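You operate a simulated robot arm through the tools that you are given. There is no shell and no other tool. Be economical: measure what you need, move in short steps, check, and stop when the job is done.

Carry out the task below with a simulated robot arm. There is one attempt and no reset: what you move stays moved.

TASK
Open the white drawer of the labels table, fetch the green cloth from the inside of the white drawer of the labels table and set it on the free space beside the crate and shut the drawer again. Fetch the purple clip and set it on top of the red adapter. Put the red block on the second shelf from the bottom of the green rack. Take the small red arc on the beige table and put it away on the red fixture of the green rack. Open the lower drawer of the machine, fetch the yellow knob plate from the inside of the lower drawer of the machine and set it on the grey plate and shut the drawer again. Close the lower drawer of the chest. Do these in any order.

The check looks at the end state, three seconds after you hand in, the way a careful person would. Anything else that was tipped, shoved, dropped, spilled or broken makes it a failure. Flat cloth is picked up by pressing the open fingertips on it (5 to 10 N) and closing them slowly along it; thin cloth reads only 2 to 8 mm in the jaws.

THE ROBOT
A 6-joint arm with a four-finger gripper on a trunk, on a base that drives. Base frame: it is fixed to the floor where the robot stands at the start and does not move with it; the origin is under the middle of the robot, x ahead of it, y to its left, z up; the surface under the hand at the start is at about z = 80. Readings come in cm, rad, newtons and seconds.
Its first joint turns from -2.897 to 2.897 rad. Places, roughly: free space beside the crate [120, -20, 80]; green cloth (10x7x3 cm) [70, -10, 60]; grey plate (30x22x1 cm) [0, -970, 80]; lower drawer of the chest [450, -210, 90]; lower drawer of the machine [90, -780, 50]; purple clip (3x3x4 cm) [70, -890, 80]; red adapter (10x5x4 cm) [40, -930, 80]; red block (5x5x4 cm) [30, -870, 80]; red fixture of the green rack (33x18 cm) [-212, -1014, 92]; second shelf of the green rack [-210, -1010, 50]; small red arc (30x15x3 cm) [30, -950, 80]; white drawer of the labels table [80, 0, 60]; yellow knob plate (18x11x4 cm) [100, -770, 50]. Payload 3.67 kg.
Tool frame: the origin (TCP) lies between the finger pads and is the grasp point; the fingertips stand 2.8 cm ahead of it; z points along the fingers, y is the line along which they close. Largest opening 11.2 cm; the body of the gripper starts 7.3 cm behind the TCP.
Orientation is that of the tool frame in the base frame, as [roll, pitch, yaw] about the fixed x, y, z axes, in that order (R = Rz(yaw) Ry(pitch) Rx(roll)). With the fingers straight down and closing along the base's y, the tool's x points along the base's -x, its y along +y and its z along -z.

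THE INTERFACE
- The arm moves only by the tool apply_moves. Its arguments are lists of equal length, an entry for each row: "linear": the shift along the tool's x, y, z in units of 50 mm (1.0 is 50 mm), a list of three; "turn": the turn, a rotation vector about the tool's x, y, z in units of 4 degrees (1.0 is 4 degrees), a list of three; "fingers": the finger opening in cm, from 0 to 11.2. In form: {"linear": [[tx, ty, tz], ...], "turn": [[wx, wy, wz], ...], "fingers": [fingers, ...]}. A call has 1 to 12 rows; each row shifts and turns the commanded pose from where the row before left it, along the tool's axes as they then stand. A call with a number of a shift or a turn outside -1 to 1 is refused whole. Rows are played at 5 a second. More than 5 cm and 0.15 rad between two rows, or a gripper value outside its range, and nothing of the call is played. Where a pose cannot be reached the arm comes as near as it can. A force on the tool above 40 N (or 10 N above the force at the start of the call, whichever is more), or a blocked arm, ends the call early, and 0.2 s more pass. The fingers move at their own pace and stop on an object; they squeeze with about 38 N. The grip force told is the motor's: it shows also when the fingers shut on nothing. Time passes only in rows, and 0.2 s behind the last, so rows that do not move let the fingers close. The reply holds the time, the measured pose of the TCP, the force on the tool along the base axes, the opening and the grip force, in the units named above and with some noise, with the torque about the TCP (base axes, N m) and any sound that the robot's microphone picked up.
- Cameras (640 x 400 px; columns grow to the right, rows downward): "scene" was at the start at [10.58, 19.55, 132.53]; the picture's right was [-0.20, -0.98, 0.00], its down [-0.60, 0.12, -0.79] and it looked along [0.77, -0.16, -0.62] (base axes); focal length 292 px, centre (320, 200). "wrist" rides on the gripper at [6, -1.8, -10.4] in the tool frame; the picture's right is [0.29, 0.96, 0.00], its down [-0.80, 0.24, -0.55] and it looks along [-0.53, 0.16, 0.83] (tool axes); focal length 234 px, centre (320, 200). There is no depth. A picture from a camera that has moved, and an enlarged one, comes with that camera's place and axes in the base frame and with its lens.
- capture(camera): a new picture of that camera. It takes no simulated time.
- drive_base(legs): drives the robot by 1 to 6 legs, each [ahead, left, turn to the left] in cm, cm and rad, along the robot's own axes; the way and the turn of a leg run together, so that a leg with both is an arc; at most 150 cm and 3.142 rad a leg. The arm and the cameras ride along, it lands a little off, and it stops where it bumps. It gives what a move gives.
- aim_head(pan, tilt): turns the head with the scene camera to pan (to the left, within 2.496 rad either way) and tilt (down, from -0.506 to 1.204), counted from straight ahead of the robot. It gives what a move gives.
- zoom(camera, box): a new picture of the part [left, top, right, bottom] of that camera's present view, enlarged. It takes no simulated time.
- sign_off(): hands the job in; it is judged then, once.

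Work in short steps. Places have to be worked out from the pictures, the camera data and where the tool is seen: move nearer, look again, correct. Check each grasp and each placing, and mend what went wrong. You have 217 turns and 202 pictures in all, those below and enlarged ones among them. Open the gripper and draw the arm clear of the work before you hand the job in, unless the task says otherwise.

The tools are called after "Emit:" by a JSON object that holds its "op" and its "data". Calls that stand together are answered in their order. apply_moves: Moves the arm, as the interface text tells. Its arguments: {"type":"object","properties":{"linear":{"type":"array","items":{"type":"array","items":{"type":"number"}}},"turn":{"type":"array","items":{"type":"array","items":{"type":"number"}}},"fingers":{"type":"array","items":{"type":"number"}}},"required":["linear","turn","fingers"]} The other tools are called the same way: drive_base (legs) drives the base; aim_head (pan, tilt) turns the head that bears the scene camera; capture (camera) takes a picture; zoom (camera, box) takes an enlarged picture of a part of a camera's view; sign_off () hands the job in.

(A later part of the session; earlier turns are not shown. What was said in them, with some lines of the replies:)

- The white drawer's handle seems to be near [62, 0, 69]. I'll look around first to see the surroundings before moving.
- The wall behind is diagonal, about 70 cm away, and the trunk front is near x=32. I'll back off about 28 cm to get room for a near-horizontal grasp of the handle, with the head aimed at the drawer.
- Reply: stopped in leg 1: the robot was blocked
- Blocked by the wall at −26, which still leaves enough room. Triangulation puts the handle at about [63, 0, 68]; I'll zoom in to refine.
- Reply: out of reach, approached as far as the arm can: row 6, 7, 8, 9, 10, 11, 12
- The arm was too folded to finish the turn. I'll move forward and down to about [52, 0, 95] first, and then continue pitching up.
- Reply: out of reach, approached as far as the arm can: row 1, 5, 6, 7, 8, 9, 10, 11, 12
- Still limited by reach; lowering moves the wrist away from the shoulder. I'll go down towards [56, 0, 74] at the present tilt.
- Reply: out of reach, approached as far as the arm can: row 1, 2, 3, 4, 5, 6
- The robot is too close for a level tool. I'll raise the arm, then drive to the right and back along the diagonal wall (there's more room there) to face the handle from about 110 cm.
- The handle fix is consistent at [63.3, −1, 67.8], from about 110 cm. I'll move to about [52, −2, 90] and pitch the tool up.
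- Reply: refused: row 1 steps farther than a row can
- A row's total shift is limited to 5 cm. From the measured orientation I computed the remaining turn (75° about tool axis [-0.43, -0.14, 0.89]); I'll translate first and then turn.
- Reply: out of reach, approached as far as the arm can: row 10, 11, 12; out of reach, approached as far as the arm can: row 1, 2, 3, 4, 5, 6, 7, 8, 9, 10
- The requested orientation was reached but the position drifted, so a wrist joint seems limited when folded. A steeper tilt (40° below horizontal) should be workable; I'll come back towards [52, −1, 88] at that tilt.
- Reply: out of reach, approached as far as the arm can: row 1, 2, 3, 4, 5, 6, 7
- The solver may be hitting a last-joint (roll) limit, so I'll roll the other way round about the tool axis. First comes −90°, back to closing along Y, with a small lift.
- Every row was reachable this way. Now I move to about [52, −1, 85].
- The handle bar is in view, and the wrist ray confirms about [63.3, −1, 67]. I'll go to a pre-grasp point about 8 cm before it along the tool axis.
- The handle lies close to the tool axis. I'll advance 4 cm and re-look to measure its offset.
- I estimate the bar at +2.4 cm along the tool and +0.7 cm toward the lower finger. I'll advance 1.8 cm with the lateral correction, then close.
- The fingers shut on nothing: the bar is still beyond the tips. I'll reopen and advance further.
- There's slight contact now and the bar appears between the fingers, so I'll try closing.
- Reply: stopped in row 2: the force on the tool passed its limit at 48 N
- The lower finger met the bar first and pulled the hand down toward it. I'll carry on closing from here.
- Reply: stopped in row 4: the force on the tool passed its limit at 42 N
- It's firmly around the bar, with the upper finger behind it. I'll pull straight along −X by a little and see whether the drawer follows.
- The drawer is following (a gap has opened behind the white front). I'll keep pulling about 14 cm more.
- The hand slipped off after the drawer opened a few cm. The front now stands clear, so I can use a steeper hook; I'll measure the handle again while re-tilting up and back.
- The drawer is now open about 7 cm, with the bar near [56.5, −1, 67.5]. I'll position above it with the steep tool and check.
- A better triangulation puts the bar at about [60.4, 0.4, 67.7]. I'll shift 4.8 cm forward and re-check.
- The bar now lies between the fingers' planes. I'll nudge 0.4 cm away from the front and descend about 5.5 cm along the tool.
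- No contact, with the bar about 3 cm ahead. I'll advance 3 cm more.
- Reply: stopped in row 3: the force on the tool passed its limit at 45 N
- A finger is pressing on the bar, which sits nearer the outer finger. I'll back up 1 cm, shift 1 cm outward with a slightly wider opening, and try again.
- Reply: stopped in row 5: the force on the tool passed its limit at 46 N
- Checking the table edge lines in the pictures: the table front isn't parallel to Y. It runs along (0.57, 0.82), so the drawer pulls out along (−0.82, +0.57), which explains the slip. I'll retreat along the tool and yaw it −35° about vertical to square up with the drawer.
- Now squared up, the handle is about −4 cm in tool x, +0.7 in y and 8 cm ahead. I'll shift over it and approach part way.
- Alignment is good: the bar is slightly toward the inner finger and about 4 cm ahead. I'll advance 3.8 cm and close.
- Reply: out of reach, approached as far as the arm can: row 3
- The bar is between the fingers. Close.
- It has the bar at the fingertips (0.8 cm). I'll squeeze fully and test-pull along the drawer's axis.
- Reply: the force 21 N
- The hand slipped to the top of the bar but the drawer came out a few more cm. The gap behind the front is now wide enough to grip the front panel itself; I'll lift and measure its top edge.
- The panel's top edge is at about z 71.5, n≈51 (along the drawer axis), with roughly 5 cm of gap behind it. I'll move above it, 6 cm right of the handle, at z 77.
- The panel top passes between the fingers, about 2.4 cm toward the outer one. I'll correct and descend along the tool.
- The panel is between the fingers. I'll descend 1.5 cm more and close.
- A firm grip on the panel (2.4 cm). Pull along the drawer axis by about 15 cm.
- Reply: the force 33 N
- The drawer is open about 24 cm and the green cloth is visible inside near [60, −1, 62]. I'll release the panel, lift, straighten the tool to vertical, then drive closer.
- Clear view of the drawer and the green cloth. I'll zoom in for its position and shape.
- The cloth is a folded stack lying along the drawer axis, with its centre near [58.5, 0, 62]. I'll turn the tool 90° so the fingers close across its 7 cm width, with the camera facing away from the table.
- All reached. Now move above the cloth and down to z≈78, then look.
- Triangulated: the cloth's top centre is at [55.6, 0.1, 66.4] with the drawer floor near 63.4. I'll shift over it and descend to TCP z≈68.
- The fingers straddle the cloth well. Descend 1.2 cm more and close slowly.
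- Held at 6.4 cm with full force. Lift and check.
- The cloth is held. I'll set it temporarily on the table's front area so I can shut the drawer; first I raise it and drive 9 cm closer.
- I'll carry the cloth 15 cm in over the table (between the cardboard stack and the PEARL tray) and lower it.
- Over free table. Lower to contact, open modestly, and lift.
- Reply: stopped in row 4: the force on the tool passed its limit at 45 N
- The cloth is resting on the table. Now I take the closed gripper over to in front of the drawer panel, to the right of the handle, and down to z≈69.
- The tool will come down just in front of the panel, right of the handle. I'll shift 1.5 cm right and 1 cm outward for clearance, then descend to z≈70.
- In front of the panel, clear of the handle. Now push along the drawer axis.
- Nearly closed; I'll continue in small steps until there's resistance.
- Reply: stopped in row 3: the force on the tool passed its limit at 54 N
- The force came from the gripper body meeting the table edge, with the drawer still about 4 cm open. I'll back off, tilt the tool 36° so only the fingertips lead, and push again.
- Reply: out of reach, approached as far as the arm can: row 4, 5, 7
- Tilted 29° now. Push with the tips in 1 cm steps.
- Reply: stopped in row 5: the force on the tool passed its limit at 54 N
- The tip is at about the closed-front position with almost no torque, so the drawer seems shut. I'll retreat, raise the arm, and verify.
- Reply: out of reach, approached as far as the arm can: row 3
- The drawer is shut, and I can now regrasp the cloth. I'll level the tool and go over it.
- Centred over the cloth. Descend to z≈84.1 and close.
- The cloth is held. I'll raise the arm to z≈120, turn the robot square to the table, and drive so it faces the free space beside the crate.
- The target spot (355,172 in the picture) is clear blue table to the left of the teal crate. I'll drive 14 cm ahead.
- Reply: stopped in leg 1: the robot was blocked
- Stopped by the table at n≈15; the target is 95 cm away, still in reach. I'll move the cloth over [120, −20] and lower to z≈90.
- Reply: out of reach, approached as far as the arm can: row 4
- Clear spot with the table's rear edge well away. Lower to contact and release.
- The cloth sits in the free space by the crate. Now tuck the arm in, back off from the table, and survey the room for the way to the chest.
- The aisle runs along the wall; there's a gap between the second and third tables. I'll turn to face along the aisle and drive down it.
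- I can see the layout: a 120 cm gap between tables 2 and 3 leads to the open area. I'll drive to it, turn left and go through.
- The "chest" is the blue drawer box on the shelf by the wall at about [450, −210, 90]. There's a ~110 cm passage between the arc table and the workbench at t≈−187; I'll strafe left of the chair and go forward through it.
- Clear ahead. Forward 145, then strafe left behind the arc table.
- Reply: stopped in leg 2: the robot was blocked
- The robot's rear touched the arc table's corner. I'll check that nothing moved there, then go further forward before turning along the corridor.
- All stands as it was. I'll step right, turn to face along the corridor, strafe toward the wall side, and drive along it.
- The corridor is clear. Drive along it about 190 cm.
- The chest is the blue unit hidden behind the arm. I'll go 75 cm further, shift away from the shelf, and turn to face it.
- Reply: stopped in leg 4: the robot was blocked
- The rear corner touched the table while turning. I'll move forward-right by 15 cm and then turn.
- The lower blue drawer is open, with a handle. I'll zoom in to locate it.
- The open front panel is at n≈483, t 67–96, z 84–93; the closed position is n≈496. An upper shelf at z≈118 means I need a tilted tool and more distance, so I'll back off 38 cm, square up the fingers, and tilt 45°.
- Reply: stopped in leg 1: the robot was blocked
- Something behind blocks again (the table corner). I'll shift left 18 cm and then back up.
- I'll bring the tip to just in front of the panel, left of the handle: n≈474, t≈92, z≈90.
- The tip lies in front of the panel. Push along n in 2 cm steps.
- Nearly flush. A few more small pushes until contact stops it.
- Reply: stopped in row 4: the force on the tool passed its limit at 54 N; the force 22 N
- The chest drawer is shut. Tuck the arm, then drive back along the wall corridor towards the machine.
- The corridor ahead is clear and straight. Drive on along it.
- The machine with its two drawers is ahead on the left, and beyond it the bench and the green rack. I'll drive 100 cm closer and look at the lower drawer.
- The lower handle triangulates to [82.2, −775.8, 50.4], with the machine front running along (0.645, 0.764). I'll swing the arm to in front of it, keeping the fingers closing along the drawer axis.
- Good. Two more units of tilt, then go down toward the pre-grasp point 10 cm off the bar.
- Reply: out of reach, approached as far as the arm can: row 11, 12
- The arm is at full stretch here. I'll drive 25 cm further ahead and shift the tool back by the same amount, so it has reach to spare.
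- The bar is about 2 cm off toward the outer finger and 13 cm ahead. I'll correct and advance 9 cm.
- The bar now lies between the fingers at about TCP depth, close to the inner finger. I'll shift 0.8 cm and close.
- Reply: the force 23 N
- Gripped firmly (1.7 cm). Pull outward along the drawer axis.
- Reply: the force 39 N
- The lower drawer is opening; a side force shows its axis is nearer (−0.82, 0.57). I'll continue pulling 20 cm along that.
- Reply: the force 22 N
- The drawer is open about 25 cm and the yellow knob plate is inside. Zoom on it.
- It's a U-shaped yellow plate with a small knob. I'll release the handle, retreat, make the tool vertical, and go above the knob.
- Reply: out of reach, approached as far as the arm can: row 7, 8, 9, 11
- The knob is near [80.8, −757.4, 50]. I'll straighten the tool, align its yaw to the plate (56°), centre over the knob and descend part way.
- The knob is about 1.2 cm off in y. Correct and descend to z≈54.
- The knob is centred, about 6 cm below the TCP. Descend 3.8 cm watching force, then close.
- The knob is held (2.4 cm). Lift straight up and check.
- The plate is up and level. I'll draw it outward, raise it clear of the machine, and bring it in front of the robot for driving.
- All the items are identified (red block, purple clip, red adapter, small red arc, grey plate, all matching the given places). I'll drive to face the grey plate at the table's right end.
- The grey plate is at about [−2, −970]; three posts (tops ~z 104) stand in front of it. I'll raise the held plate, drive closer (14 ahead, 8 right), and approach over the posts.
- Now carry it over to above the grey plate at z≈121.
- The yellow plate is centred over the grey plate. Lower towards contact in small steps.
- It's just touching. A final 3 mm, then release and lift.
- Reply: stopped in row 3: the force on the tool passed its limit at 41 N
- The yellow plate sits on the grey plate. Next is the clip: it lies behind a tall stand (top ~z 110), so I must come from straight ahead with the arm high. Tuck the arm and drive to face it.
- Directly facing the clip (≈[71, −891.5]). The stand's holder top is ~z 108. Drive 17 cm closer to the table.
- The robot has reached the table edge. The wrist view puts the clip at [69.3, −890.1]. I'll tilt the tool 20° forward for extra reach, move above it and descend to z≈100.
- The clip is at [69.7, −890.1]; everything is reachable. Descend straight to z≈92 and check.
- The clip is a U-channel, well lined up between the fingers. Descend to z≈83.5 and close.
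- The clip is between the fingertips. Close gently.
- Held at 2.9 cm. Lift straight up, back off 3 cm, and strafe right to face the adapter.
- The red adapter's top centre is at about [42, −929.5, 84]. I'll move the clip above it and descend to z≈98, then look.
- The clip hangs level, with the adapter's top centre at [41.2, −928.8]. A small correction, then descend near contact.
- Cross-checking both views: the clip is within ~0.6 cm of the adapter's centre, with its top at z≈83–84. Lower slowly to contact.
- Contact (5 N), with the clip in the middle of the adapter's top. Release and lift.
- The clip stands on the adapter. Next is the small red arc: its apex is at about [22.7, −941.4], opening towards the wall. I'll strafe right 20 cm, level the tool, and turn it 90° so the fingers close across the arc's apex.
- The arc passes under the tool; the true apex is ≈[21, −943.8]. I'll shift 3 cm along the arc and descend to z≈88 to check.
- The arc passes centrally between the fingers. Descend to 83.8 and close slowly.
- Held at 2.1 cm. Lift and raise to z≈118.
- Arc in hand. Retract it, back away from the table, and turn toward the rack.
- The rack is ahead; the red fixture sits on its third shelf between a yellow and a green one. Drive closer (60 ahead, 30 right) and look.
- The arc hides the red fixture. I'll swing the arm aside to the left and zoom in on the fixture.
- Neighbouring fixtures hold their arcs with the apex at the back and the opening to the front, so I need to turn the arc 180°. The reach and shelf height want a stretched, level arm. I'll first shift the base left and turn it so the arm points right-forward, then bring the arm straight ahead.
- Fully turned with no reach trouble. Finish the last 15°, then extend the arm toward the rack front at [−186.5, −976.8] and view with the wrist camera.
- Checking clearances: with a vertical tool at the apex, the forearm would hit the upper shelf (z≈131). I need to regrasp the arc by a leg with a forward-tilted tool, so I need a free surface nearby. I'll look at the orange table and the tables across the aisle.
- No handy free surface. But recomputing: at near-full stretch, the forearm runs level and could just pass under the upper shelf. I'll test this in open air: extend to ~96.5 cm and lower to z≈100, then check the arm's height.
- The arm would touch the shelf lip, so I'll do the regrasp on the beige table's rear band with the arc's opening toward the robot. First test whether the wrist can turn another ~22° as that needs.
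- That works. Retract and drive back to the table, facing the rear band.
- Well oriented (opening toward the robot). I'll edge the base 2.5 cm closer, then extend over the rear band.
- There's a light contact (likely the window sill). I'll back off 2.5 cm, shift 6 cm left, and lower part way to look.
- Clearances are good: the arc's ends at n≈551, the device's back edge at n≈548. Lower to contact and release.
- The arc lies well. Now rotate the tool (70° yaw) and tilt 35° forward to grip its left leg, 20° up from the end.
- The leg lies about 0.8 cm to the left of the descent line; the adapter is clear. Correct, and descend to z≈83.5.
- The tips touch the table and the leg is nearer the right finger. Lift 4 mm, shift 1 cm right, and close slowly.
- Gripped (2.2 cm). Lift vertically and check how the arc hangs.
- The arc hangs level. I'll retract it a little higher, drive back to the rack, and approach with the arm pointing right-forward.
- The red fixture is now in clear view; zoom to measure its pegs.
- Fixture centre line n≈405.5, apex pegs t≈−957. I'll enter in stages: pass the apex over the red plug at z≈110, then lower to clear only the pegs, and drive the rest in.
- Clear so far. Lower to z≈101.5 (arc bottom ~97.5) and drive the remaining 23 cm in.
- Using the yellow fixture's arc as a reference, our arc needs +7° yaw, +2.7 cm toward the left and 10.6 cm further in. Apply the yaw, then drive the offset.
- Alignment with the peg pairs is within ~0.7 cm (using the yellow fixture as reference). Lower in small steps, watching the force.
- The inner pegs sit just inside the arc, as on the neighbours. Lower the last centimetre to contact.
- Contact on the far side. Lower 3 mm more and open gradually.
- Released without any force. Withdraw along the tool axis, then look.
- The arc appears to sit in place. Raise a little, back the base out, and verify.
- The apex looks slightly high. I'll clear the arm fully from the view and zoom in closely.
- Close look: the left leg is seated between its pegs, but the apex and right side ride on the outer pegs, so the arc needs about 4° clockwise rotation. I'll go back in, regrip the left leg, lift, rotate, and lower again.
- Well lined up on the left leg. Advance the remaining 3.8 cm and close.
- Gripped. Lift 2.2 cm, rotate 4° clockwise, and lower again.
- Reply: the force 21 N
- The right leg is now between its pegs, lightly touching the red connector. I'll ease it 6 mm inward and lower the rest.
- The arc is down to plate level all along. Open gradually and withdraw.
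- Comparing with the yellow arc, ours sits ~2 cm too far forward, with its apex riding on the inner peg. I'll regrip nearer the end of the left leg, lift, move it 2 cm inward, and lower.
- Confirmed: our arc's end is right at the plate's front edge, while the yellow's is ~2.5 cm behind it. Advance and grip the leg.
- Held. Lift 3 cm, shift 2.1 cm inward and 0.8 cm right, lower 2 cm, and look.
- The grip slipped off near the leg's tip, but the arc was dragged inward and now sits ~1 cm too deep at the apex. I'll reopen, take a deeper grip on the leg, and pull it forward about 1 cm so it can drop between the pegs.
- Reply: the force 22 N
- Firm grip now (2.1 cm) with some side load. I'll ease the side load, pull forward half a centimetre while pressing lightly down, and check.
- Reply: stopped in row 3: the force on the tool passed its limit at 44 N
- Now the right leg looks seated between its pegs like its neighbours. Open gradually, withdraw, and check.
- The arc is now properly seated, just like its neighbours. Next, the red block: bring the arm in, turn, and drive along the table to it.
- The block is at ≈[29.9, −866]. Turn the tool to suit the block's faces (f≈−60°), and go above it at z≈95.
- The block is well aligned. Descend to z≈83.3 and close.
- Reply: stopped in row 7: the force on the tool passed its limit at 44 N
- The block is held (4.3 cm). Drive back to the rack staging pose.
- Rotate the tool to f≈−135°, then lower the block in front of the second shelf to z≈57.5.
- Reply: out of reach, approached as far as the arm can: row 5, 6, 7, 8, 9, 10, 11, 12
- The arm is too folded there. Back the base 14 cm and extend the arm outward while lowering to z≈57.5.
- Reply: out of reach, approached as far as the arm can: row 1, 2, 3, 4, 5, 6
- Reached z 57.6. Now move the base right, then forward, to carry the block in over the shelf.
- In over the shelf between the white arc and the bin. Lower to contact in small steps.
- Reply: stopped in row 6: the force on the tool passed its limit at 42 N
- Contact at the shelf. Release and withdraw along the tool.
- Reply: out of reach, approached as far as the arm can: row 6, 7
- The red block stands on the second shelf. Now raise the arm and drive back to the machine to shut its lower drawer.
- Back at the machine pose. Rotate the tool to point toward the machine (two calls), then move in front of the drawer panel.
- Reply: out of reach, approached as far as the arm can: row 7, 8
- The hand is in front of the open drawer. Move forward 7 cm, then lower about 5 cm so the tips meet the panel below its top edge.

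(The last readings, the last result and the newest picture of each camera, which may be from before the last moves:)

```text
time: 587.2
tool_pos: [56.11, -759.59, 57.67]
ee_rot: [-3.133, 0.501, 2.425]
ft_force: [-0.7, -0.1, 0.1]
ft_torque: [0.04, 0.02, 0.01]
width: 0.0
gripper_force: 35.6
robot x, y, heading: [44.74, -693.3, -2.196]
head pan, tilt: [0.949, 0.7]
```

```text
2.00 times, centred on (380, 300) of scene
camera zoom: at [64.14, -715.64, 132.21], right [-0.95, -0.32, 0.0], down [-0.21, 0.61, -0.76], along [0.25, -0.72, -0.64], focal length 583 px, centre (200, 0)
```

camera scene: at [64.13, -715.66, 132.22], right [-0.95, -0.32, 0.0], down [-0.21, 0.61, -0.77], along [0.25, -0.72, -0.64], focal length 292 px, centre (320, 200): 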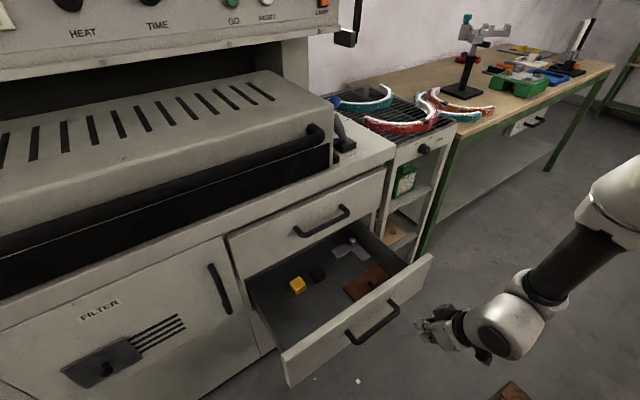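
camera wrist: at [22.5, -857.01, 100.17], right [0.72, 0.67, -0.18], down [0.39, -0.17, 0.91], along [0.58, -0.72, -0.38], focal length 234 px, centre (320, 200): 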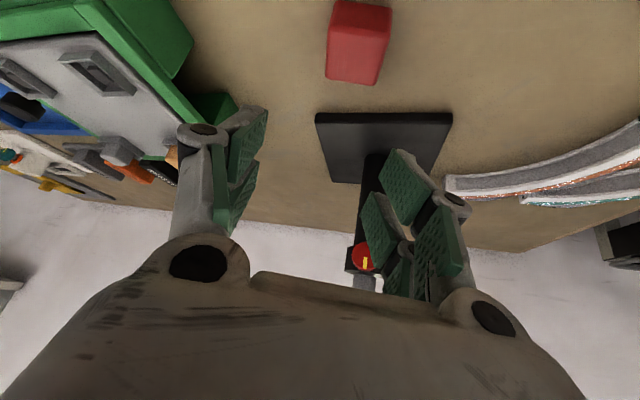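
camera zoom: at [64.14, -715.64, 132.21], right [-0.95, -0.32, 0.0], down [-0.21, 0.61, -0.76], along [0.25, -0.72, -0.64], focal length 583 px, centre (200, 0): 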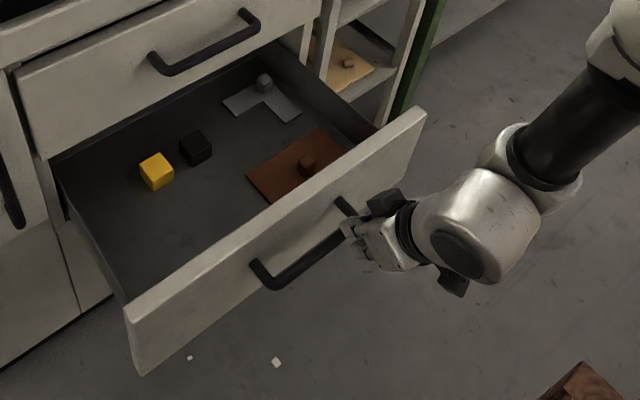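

I'll shift 9 cm toward the panel's right end, clear of both handles, and push inward.

Emit:
{"op": "apply_moves", "data": {"linear": [[0, -0.9, 0], [0, -0.9, 0], [-0.525, 0.067, 0.28], [-0.525, 0.067, 0.28], [-0.525, 0.067, 0.28], [-0.525, 0.067, 0.28], [-0.525, 0.067, 0.28], [-0.525, 0.067, 0.28], [-0.525, 0.067, 0.28]], "turn": [[0, 0, 0], [0, 0, 0], [0, 0, 0], [0, 0, 0], [0, 0, 0], [0, 0, 0], [0, 0, 0], [0, 0, 0], [0, 0, 0]], "fingers": [0, 0, 0, 0, 0, 0, 0, 0, 0]}}

Emit:
{"op": "zoom", "data": {"camera": "scene", "box": [220, 160, 500, 400]}}

```text
time: 589.2
tool_pos: [67.49, -778.37, 58.26]
ee_rot: [-3.131, 0.502, 2.426]
ft_force: [-0.3, -0.6, -0.8]
ft_torque: [-0.01, -0.02, 0.01]
width: 0.0
gripper_force: 36.6
robot x, y, heading: [44.99, -693.12, -2.198]
head pan, tilt: [0.949, 0.7]
```

```text
1.67 times, centred on (360, 280) of scene
camera zoom: at [64.13, -715.66, 132.21], right [-0.95, -0.32, 0.0], down [-0.21, 0.61, -0.76], along [0.25, -0.72, -0.64], focal length 486 px, centre (253, 67)
```

zoom: 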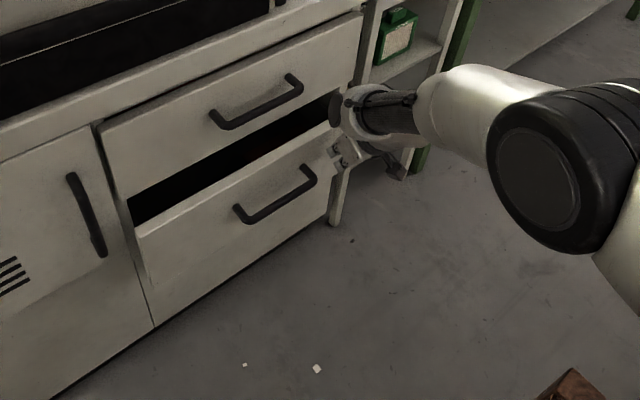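

Nearly shut. Continue in small pushes until resistance.

Emit:
{"op": "apply_moves", "data": {"linear": [[-0.26, 0.034, 0.14], [-0.26, 0.034, 0.14], [-0.26, 0.034, 0.14], [-0.17, 0.022, 0.094], [-0.17, 0.022, 0.094], [-0.17, 0.022, 0.094], [-0.17, 0.022, 0.094], [-0.17, 0.022, 0.094]], "turn": [[0, 0, 0], [0, 0, 0], [0, 0, 0], [0, 0, 0], [0, 0, 0], [0, 0, 0], [0, 0, 0], [0, 0, 0]], "fingers": [0, 0, 0, 0, 0, 0, 0, 0]}}

Emit:
{"op": "zoom", "data": {"camera": "scene", "box": [220, 160, 500, 400]}}

```text
time: 591.0
tool_pos: [73.04, -781.56, 58.65]
ee_rot: [-3.132, 0.503, 2.426]
ft_force: [0.7, 0.2, -0.3]
ft_torque: [-0.03, 0.0, 0.03]
width: 0.0
gripper_force: 35.6
out of reach, approached as far as the arm can: row 6, 7, 8
robot x, y, heading: [45.14, -693.06, -2.195]
head pan, tilt: [0.949, 0.7]
```

```text
1.67 times, centred on (360, 280) of scene
camera zoom: at [64.14, -715.66, 132.21], right [-0.95, -0.32, 0.0], down [-0.21, 0.61, -0.76], along [0.25, -0.72, -0.64], focal length 486 px, centre (253, 67)
```

zoom: 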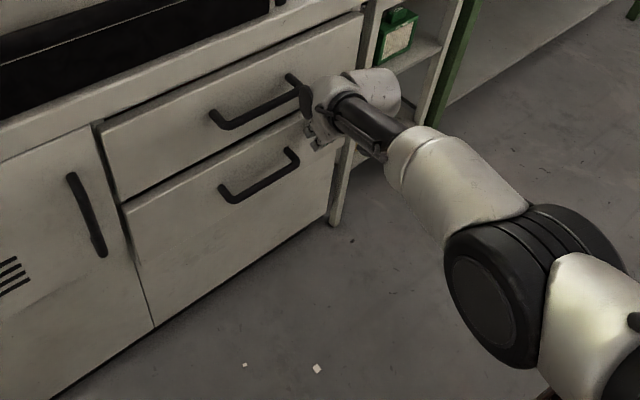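

It looks almost flush but the arm hit its reach. A gentle 2.5 cm base strafe to the left will finish the push.

Emit:
{"op": "drive_base", "data": {"legs": [[0, 2.5, 0]]}}

Emit:
{"op": "zoom", "data": {"camera": "scene", "box": [240, 170, 400, 300]}}

```text
time: 591.8
tool_pos: [73.73, -782.16, 58.43]
ee_rot: [-3.133, 0.488, 2.423]
ft_force: [-1.5, 1.1, -0.5]
ft_torque: [0.0, -0.06, 0.01]
width: 0.0
gripper_force: 35.9
robot x, y, heading: [46.37, -693.78, -2.196]
head pan, tilt: [0.949, 0.7]
stopped in leg 1: the force on the tool passed its limit at 85 N (the readings are from after the stop); the commanded pose is now the measured one
```

```text
3.08 times, centred on (320, 235) of scene
camera zoom: at [65.12, -716.36, 132.21], right [-0.95, -0.32, 0.0], down [-0.21, 0.61, -0.76], along [0.25, -0.72, -0.64], focal length 897 px, centre (320, 92)
```

zoom: 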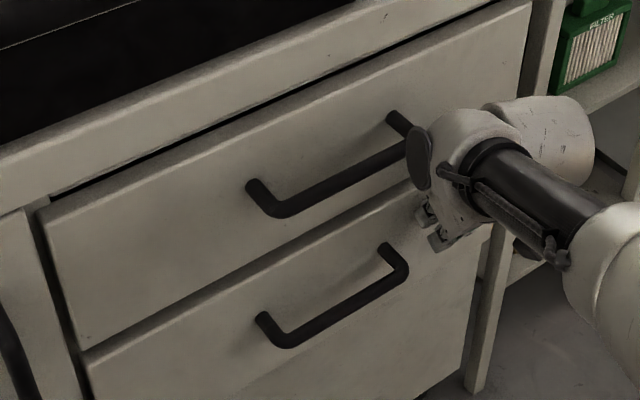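

Stopped firmly: the drawer is shut and flush. Retreat the base, raise the arm clear, and open the gripper.

Emit:
{"op": "drive_base", "data": {"legs": [[0, -18, 0]]}}

Emit:
{"op": "apply_moves", "data": {"linear": [[0, 0, 0], [-0.4, 0, -0.7], [-0.4, 0, -0.7], [-0.4, 0, -0.7], [-0.4, 0, -0.7], [-0.4, 0, -0.7], [-0.4, 0, -0.7], [-0.4, 0, -0.7], [-0.4, 0, -0.7], [-0.4, 0, -0.7], [-0.4, 0, -0.7]], "turn": [[0, 0, 0], [0, 0, 0], [0, 0, 0], [0, 0, 0], [0, 0, 0], [0, 0, 0], [0, 0, 0], [0, 0, 0], [0, 0, 0], [0, 0, 0], [0, 0, 0]], "fingers": [4, 6, 8, 8, 8, 8, 8, 8, 8, 8, 8]}}

Emit:
{"op": "capture", "data": {"camera": "scene"}}

```text
time: 593.4
tool_pos: [59.64, -771.97, 58.48]
ee_rot: [-3.132, 0.488, 2.426]
ft_force: [1.3, -0.4, 0.5]
ft_torque: [0.0, -0.01, -0.03]
width: 0.0
gripper_force: 35.8
robot x, y, heading: [31.76, -684.0, -2.191]
head pan, tilt: [0.949, 0.7]
stopped in leg 1: the robot was blocked; the commanded pose is now the measured one
```

```text
time: 595.8
tool_pos: [60.98, -772.46, 98.52]
ee_rot: [-3.132, 0.487, 2.429]
ft_force: [0.6, 0.1, 0.0]
ft_torque: [-0.01, -0.03, -0.02]
width: 7.99
gripper_force: 0.1
robot x, y, heading: [31.77, -683.96, -2.192]
head pan, tilt: [0.949, 0.7]
```

```text
2 pictures are left
camera scene: at [51.08, -706.23, 132.2], right [-0.95, -0.32, 0.0], down [-0.21, 0.61, -0.76], along [0.25, -0.72, -0.64], focal length 292 px, centre (320, 200)
```

scene: 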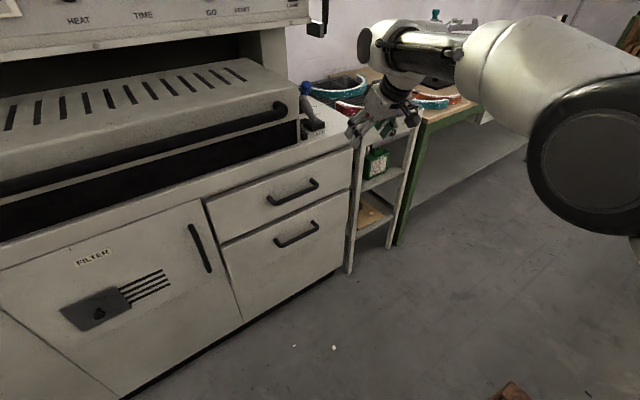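

Both machine drawers are flush. The base just touched the table behind it; I'll ease away and check that side with one picture.

Emit:
{"op": "drive_base", "data": {"legs": [[0, 5, 0]]}}

Emit:
{"op": "aim_head", "data": {"pan": -1.5, "tilt": 0.5}}

Emit:
{"op": "capture", "data": {"camera": "scene"}}

```text
time: 596.8
tool_pos: [65.09, -775.29, 98.52]
ee_rot: [-3.132, 0.487, 2.428]
ft_force: [0.7, 0.1, -0.1]
ft_torque: [-0.04, -0.01, 0.0]
width: 8.01
gripper_force: 0.0
robot x, y, heading: [36.17, -686.54, -2.189]
head pan, tilt: [0.949, 0.7]
```

```text
time: 599.0
tool_pos: [65.03, -775.25, 98.72]
ee_rot: [-3.133, 0.487, 2.43]
ft_force: [-0.2, 0.6, 0.0]
ft_torque: [0.03, -0.03, 0.0]
width: 8.02
gripper_force: 0.0
robot x, y, heading: [35.6, -686.53, -2.19]
head pan, tilt: [-1.499, 0.499]
```

```text
1 pictures are left
camera scene: at [44.61, -696.29, 133.99], right [0.52, 0.85, 0.0], down [0.41, -0.25, -0.88], along [-0.75, 0.46, -0.48], focal length 292 px, centre (320, 200)
```

scene: 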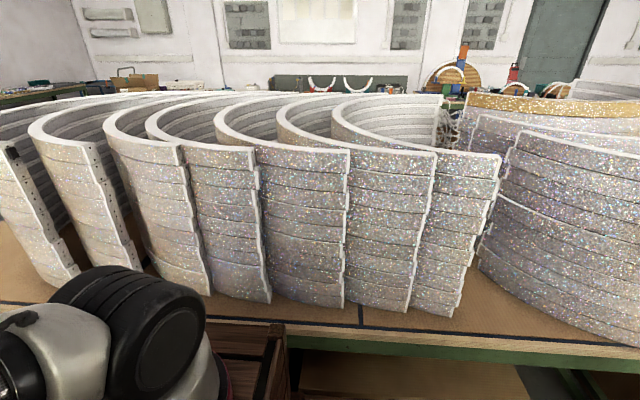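

Everything behind still stands. All parts of the task are done, the gripper is open and the arm is clear, so I hand in.

Emit:
{"op": "sign_off", "data": {}}

```text
The job is handed in.
```

I finished all six parts of the task and handed the job in:
- **White drawer:** the green cloth is on the free space beside the crate, and the drawer is shut.
- **Purple clip:** it stands on top of the red adapter.
- **Red block:** it is on the second shelf from the bottom of the green rack.
- **Small red arc:** it is seated on the red fixture.
- **Machine:** the yellow knob plate is on the grey plate, and the lower drawer is shut.
- **Chest:** the lower drawer is closed.

The base bumped a wall and several tables on the way. In the pictures I took afterwards nothing looked displaced, though not every bump was checked.
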